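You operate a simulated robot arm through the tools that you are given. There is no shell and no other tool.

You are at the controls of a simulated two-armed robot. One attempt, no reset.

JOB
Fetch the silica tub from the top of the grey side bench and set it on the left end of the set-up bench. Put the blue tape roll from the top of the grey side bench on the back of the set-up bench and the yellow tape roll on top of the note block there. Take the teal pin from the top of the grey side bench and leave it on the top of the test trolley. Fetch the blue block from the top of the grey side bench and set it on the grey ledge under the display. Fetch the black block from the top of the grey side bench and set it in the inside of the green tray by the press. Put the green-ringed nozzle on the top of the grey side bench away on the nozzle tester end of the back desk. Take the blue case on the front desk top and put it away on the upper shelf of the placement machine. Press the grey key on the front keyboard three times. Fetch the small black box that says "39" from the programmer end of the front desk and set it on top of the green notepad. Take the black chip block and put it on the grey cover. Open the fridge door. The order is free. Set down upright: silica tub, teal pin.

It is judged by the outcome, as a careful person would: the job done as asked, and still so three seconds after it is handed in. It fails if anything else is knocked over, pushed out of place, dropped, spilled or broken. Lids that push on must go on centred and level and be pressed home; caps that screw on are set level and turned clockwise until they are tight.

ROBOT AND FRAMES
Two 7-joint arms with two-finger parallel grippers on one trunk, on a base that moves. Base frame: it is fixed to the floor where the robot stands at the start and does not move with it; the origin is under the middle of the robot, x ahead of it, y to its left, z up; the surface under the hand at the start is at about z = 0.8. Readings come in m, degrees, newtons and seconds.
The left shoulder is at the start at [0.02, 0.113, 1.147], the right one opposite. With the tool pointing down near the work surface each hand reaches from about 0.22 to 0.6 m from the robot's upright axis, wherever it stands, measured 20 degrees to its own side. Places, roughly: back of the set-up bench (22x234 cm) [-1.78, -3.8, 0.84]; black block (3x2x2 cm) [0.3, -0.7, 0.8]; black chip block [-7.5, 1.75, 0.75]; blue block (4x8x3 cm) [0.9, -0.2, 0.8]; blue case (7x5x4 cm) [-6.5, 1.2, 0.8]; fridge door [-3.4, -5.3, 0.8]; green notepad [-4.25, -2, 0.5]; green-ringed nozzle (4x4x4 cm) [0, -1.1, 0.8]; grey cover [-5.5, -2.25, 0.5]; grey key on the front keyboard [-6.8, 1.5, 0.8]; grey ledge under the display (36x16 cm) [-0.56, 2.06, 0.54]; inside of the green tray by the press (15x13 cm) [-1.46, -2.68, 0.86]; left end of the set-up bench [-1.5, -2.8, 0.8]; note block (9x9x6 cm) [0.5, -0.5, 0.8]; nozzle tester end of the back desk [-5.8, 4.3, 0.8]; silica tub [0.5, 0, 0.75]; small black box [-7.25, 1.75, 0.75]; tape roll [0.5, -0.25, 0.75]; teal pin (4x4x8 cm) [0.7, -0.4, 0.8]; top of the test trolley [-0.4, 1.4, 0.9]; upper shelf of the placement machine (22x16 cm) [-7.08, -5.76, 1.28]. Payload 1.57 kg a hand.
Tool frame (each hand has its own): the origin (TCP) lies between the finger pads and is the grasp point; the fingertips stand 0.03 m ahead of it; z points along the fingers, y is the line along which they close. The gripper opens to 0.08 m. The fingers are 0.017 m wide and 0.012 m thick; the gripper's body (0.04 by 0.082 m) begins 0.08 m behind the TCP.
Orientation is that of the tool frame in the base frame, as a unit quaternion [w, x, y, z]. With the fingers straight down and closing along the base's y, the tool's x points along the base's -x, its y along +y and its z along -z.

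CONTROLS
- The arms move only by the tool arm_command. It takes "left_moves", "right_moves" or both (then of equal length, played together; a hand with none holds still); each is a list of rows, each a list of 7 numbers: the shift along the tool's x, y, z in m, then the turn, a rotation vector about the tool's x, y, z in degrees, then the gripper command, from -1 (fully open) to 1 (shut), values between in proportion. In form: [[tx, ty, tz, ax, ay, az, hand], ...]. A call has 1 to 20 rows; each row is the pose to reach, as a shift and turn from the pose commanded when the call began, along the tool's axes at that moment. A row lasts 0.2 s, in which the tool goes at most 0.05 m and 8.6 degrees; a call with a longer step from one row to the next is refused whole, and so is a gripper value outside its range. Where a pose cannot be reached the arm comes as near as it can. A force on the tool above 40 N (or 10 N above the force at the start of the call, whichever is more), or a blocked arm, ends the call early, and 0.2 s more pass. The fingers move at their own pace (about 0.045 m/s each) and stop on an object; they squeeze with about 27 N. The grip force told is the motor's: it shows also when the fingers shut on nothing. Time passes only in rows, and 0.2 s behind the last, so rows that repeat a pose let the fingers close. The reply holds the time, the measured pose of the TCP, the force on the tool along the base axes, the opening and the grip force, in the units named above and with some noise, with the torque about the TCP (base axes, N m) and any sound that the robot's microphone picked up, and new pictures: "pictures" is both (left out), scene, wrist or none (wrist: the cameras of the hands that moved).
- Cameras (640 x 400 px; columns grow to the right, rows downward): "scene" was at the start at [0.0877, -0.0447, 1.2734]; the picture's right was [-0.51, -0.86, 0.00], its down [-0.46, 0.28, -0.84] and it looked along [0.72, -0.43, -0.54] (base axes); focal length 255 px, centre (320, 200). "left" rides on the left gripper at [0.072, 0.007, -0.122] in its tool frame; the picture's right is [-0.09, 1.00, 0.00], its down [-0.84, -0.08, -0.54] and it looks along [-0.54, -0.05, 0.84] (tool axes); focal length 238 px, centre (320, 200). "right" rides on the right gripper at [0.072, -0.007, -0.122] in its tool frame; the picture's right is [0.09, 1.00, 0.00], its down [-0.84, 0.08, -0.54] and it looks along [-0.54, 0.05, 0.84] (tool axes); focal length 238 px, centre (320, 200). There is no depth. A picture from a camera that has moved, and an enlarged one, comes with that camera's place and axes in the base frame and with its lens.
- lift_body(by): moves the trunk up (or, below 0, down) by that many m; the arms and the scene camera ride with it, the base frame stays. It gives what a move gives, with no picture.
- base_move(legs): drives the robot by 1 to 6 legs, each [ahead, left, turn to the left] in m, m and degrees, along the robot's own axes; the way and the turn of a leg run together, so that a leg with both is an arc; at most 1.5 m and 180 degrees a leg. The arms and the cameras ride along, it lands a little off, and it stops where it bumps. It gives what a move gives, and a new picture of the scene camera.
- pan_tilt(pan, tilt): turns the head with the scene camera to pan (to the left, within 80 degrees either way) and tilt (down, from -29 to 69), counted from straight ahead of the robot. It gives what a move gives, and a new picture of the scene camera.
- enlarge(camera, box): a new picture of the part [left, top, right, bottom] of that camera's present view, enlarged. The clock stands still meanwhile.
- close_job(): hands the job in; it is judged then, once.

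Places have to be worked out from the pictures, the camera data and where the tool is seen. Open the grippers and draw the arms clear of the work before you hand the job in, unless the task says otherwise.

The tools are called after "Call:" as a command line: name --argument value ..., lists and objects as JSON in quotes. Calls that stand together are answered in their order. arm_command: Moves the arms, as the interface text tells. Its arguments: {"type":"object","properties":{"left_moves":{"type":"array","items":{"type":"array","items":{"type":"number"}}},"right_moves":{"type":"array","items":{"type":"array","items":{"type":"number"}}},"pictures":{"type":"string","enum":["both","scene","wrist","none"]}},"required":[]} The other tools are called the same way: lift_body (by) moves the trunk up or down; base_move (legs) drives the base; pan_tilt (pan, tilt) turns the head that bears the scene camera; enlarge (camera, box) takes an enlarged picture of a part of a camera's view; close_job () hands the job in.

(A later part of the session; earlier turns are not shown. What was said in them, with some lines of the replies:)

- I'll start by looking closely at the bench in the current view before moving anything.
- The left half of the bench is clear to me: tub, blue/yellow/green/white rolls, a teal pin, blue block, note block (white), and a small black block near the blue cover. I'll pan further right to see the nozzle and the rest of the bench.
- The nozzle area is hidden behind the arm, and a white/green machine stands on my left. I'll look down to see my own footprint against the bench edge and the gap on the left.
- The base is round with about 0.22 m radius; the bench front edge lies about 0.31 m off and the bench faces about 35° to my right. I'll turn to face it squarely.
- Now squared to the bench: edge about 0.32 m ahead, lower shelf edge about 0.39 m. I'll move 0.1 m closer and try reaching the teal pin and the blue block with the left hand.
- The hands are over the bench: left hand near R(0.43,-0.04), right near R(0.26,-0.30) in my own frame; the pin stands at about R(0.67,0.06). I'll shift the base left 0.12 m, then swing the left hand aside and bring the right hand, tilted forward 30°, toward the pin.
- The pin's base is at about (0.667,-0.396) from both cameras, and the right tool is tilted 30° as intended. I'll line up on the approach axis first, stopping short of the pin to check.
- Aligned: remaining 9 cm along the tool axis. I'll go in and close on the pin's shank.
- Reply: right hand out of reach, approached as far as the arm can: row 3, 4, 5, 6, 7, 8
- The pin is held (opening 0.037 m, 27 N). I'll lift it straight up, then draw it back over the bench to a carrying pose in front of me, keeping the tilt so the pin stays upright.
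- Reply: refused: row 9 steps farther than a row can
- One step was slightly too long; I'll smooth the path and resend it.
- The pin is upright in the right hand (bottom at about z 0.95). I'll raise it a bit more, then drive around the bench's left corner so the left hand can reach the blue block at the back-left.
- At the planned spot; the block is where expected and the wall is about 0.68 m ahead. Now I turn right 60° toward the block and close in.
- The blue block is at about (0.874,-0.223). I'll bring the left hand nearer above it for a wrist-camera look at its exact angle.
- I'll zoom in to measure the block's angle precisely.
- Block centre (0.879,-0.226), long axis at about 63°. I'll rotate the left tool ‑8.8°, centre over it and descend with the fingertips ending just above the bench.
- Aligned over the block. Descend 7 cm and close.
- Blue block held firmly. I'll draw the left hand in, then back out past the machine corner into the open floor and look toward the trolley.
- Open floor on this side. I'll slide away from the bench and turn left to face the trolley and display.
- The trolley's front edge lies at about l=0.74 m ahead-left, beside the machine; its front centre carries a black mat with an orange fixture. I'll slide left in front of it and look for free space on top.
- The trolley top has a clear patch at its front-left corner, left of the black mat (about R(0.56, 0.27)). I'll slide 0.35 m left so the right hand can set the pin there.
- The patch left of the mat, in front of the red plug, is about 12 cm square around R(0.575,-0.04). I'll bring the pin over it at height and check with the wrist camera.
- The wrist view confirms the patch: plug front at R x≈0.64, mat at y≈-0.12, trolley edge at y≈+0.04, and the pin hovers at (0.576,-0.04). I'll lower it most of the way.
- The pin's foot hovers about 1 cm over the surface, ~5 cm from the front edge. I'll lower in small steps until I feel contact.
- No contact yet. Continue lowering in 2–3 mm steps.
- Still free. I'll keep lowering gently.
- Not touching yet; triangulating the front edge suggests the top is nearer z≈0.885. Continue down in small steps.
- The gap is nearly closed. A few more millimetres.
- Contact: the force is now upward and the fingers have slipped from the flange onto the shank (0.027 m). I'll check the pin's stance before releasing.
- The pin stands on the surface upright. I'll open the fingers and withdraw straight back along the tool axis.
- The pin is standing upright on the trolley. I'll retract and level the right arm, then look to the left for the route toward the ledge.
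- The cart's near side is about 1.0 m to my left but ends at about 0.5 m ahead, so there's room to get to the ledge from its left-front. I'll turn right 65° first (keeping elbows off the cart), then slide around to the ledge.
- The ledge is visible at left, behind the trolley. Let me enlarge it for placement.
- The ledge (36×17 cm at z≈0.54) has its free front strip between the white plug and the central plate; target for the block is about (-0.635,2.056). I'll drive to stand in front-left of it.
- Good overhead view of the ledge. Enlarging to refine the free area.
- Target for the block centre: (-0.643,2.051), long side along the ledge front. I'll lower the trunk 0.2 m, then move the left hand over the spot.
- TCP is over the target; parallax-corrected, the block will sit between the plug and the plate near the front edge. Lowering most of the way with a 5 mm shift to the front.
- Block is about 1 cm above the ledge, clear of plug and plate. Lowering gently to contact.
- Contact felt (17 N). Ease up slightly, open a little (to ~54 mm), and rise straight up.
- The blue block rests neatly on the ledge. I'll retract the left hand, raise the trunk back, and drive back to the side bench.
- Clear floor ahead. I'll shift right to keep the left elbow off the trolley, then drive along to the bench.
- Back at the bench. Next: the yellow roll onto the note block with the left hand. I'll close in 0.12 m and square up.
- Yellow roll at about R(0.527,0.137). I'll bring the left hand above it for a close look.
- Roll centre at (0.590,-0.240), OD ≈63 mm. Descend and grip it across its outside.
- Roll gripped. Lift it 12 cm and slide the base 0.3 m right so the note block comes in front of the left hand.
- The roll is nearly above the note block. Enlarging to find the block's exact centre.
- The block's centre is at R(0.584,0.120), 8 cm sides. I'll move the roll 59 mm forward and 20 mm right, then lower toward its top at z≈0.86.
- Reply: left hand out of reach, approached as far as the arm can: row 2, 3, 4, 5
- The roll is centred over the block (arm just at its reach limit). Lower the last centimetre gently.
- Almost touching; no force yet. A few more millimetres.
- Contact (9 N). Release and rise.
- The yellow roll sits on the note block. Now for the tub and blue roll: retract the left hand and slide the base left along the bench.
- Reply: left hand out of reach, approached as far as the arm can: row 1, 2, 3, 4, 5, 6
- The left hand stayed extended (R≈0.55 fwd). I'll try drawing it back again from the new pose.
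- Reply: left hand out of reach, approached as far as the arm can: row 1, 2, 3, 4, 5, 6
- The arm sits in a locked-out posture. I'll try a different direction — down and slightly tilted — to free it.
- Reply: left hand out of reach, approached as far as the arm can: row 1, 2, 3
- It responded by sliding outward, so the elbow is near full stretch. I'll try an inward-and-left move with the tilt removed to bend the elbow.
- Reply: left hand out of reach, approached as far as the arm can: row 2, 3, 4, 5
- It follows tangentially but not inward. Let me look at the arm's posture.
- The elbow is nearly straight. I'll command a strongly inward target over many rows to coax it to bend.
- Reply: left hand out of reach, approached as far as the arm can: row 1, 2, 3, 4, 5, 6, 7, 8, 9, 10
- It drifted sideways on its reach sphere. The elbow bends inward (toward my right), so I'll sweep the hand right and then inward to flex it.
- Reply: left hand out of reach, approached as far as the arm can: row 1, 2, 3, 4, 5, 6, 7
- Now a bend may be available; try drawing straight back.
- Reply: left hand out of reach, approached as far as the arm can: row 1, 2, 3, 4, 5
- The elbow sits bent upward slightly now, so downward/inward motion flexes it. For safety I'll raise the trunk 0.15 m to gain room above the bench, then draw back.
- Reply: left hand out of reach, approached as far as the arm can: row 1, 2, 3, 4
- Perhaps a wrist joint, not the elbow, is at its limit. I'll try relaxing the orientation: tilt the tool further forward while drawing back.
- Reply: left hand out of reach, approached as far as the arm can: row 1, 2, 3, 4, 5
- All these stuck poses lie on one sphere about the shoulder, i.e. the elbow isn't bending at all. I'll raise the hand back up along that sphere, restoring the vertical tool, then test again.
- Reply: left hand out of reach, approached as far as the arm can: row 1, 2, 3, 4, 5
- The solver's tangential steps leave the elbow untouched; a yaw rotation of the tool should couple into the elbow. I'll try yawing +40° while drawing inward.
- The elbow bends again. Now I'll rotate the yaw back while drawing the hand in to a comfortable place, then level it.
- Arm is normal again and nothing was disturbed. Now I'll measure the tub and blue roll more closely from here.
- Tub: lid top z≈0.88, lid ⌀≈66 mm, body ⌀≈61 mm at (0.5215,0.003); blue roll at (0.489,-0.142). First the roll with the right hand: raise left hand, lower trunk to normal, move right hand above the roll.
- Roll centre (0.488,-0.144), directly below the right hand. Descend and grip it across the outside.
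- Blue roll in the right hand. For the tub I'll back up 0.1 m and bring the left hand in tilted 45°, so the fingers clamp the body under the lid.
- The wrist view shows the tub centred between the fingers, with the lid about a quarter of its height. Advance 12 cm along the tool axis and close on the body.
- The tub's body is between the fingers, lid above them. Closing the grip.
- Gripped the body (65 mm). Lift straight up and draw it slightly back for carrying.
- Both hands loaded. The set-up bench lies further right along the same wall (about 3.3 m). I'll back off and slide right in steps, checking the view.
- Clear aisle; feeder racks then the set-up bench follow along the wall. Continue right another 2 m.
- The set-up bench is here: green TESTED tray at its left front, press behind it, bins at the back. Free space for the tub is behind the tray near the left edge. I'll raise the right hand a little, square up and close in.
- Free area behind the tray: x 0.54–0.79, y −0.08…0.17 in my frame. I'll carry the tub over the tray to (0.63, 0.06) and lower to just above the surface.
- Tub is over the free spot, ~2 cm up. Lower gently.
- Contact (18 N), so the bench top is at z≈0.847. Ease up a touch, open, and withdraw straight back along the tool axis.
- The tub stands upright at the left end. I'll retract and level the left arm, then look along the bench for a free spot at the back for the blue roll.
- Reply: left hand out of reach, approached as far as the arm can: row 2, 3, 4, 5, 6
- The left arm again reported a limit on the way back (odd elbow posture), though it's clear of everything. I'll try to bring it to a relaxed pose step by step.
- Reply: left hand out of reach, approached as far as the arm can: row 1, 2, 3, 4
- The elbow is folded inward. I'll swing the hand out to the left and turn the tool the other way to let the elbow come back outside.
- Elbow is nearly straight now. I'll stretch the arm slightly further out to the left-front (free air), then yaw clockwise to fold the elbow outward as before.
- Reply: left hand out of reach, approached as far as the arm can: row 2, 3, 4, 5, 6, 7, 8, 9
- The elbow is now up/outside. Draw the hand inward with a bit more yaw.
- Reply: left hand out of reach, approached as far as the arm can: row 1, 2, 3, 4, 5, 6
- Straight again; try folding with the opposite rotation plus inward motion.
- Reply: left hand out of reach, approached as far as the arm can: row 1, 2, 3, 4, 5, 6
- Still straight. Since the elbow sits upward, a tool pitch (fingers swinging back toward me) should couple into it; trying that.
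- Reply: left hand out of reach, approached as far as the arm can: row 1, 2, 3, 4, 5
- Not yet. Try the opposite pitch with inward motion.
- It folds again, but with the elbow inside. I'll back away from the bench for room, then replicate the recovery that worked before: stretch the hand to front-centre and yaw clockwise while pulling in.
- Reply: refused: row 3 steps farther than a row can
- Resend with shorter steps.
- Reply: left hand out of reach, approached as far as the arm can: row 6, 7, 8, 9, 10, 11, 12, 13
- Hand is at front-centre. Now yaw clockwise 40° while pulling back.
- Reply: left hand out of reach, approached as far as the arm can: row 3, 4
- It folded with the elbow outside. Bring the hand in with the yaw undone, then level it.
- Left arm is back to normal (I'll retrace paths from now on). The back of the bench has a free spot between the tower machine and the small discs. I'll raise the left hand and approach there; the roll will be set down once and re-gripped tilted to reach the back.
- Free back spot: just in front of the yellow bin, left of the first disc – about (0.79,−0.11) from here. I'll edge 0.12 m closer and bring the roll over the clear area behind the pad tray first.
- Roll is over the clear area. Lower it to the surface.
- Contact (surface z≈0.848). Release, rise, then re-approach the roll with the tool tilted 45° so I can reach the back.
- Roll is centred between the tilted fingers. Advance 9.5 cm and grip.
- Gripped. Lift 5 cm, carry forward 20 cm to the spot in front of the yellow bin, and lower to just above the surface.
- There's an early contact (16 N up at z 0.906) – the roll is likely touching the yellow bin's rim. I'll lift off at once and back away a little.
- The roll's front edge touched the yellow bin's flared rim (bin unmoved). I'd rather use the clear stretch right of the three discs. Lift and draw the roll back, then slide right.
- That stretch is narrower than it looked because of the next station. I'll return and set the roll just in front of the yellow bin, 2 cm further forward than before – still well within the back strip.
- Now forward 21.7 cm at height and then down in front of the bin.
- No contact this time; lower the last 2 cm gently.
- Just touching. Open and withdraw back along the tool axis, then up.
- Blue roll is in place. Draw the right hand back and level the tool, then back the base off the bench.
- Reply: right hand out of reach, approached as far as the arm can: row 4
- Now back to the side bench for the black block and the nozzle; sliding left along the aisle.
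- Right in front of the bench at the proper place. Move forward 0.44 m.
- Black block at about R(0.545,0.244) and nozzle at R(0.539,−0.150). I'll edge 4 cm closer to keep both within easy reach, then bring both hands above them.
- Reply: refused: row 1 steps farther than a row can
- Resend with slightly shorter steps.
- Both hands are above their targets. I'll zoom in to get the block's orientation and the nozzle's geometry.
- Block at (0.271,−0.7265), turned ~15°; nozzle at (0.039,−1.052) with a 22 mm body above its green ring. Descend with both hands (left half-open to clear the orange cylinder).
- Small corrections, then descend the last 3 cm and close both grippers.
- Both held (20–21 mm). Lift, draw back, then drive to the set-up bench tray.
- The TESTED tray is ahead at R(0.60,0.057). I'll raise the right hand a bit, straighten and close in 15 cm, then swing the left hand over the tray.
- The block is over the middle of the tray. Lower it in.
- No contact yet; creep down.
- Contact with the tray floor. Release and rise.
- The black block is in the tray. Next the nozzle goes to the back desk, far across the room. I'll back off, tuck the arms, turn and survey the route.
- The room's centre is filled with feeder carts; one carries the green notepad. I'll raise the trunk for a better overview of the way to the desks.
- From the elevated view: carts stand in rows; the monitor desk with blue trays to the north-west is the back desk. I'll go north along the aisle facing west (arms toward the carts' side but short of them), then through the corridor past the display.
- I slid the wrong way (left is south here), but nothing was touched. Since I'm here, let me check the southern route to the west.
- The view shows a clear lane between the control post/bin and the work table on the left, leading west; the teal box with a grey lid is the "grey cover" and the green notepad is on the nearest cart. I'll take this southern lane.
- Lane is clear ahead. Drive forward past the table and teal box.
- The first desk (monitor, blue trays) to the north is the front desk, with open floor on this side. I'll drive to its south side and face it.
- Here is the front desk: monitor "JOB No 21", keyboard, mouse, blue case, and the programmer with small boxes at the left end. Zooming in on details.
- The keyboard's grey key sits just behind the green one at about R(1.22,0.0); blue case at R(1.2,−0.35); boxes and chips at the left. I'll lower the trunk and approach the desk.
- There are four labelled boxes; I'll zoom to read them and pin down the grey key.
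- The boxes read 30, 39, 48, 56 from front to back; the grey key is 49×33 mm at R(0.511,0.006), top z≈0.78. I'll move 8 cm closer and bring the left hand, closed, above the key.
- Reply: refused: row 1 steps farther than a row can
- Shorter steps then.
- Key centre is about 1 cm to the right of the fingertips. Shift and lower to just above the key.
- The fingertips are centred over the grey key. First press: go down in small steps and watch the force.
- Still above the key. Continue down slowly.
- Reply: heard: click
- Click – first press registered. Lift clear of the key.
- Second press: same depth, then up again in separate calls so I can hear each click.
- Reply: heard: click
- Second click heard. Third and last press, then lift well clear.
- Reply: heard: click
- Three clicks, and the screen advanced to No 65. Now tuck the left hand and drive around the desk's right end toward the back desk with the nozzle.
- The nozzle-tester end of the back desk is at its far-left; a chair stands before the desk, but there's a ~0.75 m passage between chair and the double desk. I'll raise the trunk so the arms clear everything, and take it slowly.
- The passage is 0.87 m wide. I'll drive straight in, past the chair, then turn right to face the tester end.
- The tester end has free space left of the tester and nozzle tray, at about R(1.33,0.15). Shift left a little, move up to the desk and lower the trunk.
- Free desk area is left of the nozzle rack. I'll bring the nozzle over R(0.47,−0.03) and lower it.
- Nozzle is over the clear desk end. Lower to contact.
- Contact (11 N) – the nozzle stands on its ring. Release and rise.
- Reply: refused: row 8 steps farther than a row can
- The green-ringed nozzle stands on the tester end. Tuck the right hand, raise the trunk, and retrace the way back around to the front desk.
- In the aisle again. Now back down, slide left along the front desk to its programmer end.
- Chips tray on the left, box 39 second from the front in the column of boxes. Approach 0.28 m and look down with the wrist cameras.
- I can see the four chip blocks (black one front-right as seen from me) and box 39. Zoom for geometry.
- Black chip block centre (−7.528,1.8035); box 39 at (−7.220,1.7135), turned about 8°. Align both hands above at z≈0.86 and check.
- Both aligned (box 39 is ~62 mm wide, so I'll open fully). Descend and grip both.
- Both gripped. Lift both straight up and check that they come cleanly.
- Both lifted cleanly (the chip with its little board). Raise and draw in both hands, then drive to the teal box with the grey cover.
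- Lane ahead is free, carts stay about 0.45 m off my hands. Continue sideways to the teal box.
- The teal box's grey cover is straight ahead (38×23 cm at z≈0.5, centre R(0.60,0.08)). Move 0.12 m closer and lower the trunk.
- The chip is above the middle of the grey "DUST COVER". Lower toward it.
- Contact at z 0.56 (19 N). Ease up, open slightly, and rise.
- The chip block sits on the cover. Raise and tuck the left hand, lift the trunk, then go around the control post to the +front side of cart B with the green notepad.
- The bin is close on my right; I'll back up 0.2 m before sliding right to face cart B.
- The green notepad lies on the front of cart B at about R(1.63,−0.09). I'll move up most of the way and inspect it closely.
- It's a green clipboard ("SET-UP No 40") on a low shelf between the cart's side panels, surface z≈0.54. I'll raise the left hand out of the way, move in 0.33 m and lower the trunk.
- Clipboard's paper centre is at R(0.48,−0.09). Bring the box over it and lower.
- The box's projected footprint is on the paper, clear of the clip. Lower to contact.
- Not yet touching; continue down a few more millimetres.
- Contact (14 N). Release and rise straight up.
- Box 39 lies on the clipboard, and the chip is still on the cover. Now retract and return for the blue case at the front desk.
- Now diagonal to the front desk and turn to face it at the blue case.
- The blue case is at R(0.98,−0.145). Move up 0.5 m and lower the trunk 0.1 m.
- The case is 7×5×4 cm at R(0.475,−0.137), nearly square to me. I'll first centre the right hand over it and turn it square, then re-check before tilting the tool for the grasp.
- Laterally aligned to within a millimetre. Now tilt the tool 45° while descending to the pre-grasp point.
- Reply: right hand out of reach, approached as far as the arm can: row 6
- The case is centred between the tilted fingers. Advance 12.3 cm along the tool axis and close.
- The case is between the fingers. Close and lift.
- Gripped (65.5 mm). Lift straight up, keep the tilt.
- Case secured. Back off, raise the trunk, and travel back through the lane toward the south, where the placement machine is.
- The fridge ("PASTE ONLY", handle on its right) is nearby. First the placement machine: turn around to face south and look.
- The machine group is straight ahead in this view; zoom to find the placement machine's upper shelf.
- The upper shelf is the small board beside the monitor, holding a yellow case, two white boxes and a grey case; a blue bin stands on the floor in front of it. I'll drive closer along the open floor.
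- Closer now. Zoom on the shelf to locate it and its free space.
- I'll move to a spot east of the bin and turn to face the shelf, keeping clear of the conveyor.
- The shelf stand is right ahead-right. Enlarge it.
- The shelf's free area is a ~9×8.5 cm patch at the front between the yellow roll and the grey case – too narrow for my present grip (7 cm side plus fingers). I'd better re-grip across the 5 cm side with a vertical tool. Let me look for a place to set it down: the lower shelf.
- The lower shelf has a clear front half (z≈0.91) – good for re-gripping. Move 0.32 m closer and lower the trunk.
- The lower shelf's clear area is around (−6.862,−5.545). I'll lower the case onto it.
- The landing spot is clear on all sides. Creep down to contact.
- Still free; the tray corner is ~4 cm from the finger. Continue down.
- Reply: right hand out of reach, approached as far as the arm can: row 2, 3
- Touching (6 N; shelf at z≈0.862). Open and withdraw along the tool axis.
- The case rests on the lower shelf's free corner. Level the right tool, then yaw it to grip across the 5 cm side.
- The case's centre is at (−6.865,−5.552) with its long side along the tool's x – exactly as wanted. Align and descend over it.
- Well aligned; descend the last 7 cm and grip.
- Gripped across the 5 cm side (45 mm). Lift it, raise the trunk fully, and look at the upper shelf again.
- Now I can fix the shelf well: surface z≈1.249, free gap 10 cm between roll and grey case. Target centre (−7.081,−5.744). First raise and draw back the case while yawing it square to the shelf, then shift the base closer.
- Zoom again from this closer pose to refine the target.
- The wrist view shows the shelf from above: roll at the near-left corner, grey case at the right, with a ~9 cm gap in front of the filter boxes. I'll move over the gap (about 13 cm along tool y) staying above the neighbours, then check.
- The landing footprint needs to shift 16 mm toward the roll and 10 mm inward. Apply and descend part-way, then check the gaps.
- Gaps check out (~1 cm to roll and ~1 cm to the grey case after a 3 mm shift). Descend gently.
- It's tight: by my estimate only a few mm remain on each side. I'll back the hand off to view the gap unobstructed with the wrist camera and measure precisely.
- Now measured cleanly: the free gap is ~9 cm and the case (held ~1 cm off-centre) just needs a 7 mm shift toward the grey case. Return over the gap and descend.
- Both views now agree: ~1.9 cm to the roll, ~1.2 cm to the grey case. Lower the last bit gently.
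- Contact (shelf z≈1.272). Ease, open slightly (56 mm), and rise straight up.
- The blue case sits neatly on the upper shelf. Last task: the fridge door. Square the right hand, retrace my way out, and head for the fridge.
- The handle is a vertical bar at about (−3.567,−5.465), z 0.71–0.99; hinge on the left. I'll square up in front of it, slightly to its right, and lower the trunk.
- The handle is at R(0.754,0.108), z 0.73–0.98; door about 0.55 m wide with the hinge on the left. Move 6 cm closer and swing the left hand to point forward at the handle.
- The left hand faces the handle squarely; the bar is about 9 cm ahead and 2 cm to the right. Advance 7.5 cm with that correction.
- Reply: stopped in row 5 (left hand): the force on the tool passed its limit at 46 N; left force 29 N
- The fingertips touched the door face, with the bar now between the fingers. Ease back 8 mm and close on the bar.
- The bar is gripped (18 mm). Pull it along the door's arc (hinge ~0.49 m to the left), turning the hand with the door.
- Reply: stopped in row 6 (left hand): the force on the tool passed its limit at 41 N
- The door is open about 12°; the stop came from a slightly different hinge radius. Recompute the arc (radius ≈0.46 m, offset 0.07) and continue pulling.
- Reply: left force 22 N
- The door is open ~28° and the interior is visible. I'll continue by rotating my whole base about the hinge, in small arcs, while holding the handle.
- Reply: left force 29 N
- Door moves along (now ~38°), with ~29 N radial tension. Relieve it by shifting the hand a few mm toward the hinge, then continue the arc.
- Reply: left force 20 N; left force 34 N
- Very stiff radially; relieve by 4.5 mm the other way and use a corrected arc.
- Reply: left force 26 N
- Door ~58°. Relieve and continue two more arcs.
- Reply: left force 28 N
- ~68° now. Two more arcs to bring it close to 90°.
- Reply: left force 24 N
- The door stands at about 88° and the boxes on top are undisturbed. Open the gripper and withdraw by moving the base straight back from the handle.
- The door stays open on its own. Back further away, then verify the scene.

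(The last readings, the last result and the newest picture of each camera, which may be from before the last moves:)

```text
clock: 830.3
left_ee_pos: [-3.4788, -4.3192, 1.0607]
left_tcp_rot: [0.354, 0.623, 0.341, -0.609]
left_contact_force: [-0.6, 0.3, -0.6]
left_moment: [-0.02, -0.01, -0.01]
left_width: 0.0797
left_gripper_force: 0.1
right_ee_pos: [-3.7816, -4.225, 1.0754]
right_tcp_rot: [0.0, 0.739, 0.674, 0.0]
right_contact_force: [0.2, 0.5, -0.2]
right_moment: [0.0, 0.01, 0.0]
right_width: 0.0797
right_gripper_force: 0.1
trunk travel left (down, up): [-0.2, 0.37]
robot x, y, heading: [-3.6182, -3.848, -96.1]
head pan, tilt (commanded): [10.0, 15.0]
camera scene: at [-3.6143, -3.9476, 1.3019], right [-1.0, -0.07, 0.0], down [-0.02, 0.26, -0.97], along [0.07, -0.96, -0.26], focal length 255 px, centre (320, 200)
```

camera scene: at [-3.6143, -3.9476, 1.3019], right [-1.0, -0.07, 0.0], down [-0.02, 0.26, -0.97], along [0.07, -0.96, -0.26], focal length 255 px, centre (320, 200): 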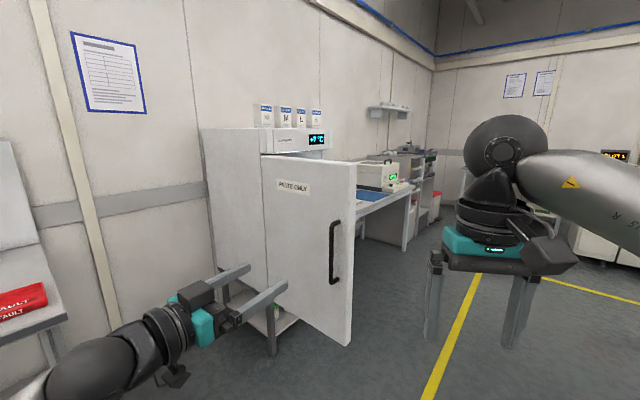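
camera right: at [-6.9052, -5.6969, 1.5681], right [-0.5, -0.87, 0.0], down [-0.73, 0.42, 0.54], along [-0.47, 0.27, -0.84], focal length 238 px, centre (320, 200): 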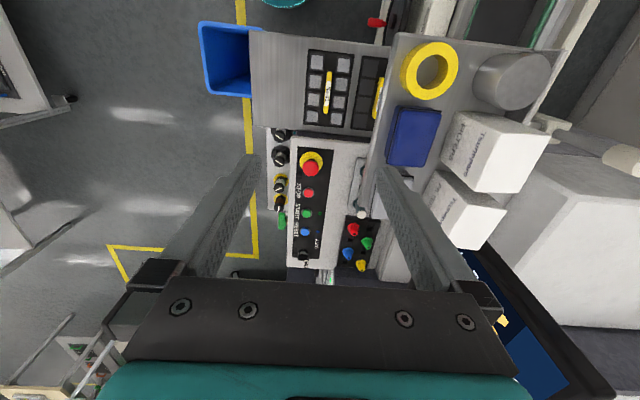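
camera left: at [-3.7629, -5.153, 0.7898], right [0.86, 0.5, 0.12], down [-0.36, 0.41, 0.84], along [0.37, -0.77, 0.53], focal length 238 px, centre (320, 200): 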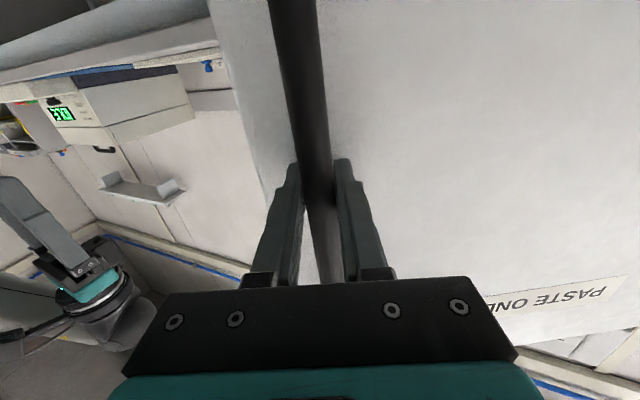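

Door remains wide open with the boxes undisturbed. A quick look over the set-up bench to verify the earlier placements.

Call:
pan_tilt --pan 78 --tilt 15

Call:
base_move --legs '[[-0.3, 0, 0], [0, 0, 60]]'

Call:
pan_tilt --pan 45 --tilt 18

```text
clock: 831.7
left_ee_pos: [-3.4788, -4.3192, 1.0595]
left_tcp_rot: [0.354, 0.624, 0.34, -0.608]
left_contact_force: [0.2, 0.3, -0.2]
left_moment: [-0.01, -0.01, 0.02]
left_width: 0.08
left_gripper_force: 0.0
right_ee_pos: [-3.7823, -4.2254, 1.0747]
right_tcp_rot: [0.0, 0.738, 0.674, -0.001]
right_contact_force: [0.0, 0.2, 0.1]
right_moment: [0.0, 0.0, 0.03]
right_width: 0.08
right_gripper_force: 0.0
trunk travel left (down, up): [-0.2, 0.37]
robot x, y, heading: [-3.6187, -3.8426, -96.0]
head pan, tilt (commanded): [78.0, 15.0]
camera scene: at [-3.5319, -3.8835, 1.3019], right [-0.31, -0.95, 0.0], down [-0.25, 0.08, -0.97], along [0.92, -0.3, -0.26], focal length 255 px, centre (320, 200)
```

scene: 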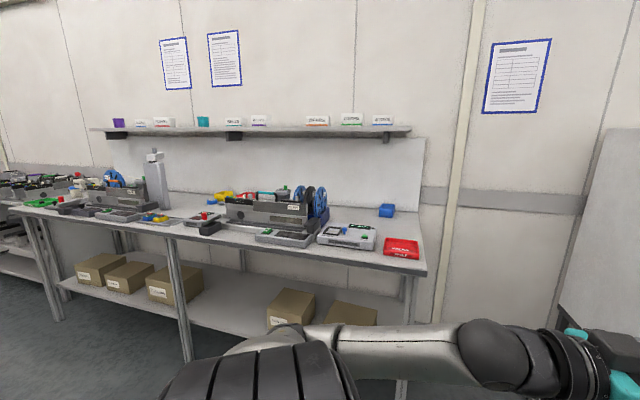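

```text
clock: 836.4
left_ee_pos: [-3.1061, -3.6524, 1.0609]
left_tcp_rot: [0.613, 0.366, 0.608, -0.347]
left_contact_force: [-0.3, 0.7, 0.0]
left_moment: [0.01, 0.0, 0.01]
left_width: 0.08
left_gripper_force: 0.1
right_ee_pos: [-3.3391, -3.8724, 1.0758]
right_tcp_rot: [0.0, 0.297, 0.955, -0.001]
right_contact_force: [-0.5, 0.6, 0.1]
right_moment: [0.01, -0.01, -0.02]
right_width: 0.0797
right_gripper_force: 0.1
trunk travel left (down, up): [-0.2, 0.37]
robot x, y, heading: [-3.5917, -3.5455, -35.3]
head pan, tilt (commanded): [78.0, 15.0]
camera scene: at [-3.5112, -3.4861, 1.3019], right [0.68, -0.74, 0.0], down [-0.19, -0.17, -0.97], along [0.71, 0.65, -0.26], focal length 255 px, centre (320, 200)
```

scene: 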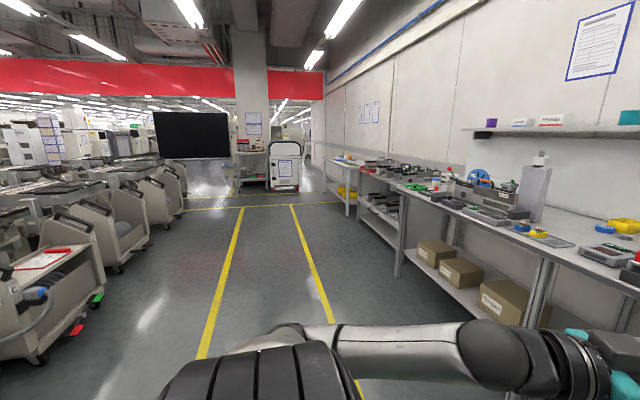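

```text
clock: 837.4
left_ee_pos: [-3.1064, -3.6528, 1.0592]
left_tcp_rot: [0.613, 0.365, 0.609, -0.346]
left_contact_force: [0.5, 0.2, -0.2]
left_moment: [0.0, 0.02, -0.02]
left_width: 0.0799
left_gripper_force: 0.0
right_ee_pos: [-3.3381, -3.8717, 1.0748]
right_tcp_rot: [0.0, 0.299, 0.954, 0.001]
right_contact_force: [-0.3, 0.4, -1.0]
right_moment: [0.05, 0.02, 0.0]
right_width: 0.0802
right_gripper_force: 0.0
trunk travel left (down, up): [-0.2, 0.37]
robot x, y, heading: [-3.5929, -3.5436, -35.1]
head pan, tilt (commanded): [45.0, 18.0]
camera scene: at [-3.488, -3.5338, 1.297], right [0.17, -0.99, 0.0], down [-0.3, -0.05, -0.95], along [0.94, 0.16, -0.31], focal length 255 px, centre (320, 200)
```

scene: 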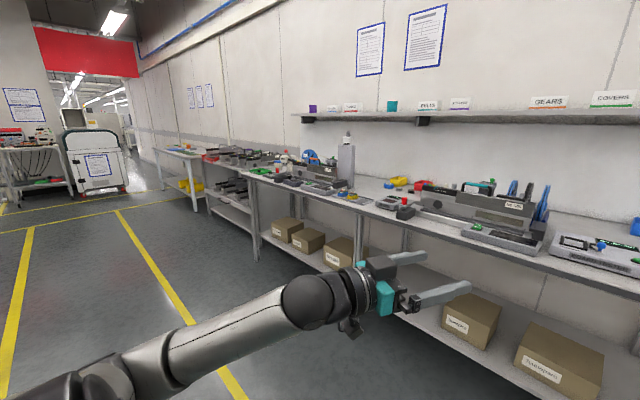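

Zoom to confirm the blue roll and the tub are as I left them.

Call:
enlarge --camera "scene" --box '[230, 130, 430, 220]'

Call:
enlarge --camera "scene" --box '[0, 90, 130, 220]'

```text
3.20 times, centred on (330, 175) of scene
camera zoom: at [-3.488, -3.5338, 1.297], right [0.17, -0.99, 0.0], down [-0.3, -0.05, -0.95], along [0.94, 0.16, -0.31], focal length 817 px, centre (288, 280)
```

zoom: 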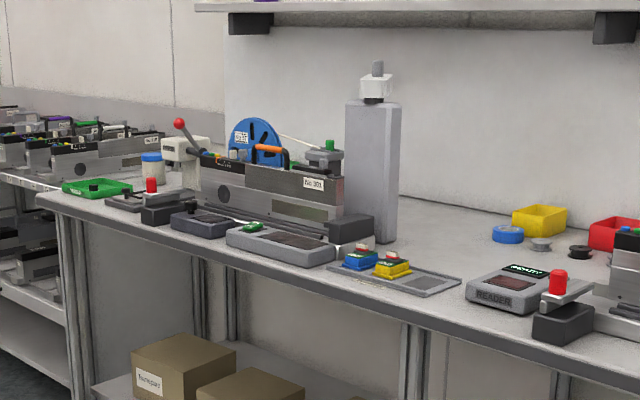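

```text
3.08 times, centred on (65, 155) of scene
camera zoom: at [-3.488, -3.5338, 1.297], right [0.17, -0.99, 0.0], down [-0.3, -0.05, -0.95], along [0.94, 0.16, -0.31], focal length 786 px, centre (1105, 338)
```

zoom: 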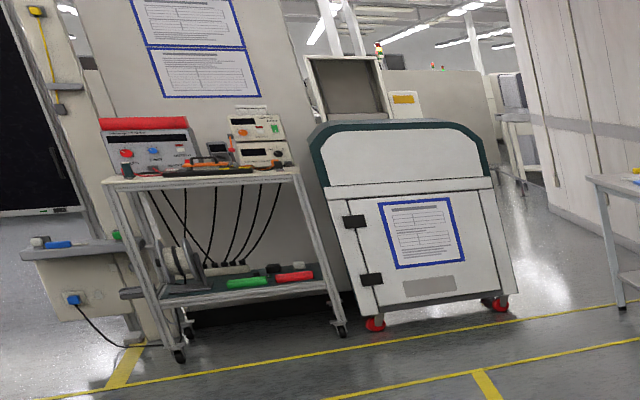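

Everything checks out: tub upright, black block in the tray, blue roll at the back of the bench, teal pin standing on the trolley, and the blue block on the ledge. The fridge door is open, both grippers are open and both arms are clear. Handing the job in.

Call:
close_job

```text
The job is handed in.
```

I finished every item on the list and handed the job in. My last look took in the set-up bench, the trolley with the ledge, and the fridge, and everything there was in place. I checked the other placements only when I set them down.

| Item | Where it is now |
|---|---|
| Silica tub | Upright on the left end of the set-up bench, behind the green tray |
| Blue tape roll | Back of the set-up bench, just in front of the yellow bin |
| Yellow tape roll | On top of the note block on the grey side bench |
| Teal pin | Upright on the test trolley, front-left corner |
| Blue block | On the grey ledge under the display |
| Black block | Inside the green tray by the press |
| Green-ringed nozzle | On the nozzle tester end of the back desk, left of the nozzle rack |
| Blue case | On the upper shelf of the placement machine, between the yellow roll and the grey case |
| Grey key | Pressed three times, with a click each time; the screen went from No 21 to No 65 |
| Small black box "39" | On the green clipboard ("SET-UP No 40"), which I took to be the green notepad |
| Black chip block | On the grey cover, still on its little board |
| Fridge door | Open to about 88 degrees; it stayed there after I let go |

- **Yellow bin bumped:** while placing the blue roll I touched the rim of the yellow bin once. The bin did not visibly move.
- **Blue case re-gripped:** to fit it onto the narrow upper shelf, I set the blue case down briefly on the machine's lower shelf and re-gripped it.

I saw nothing knocked over or dropped. Both grippers are open and both arms are clear.
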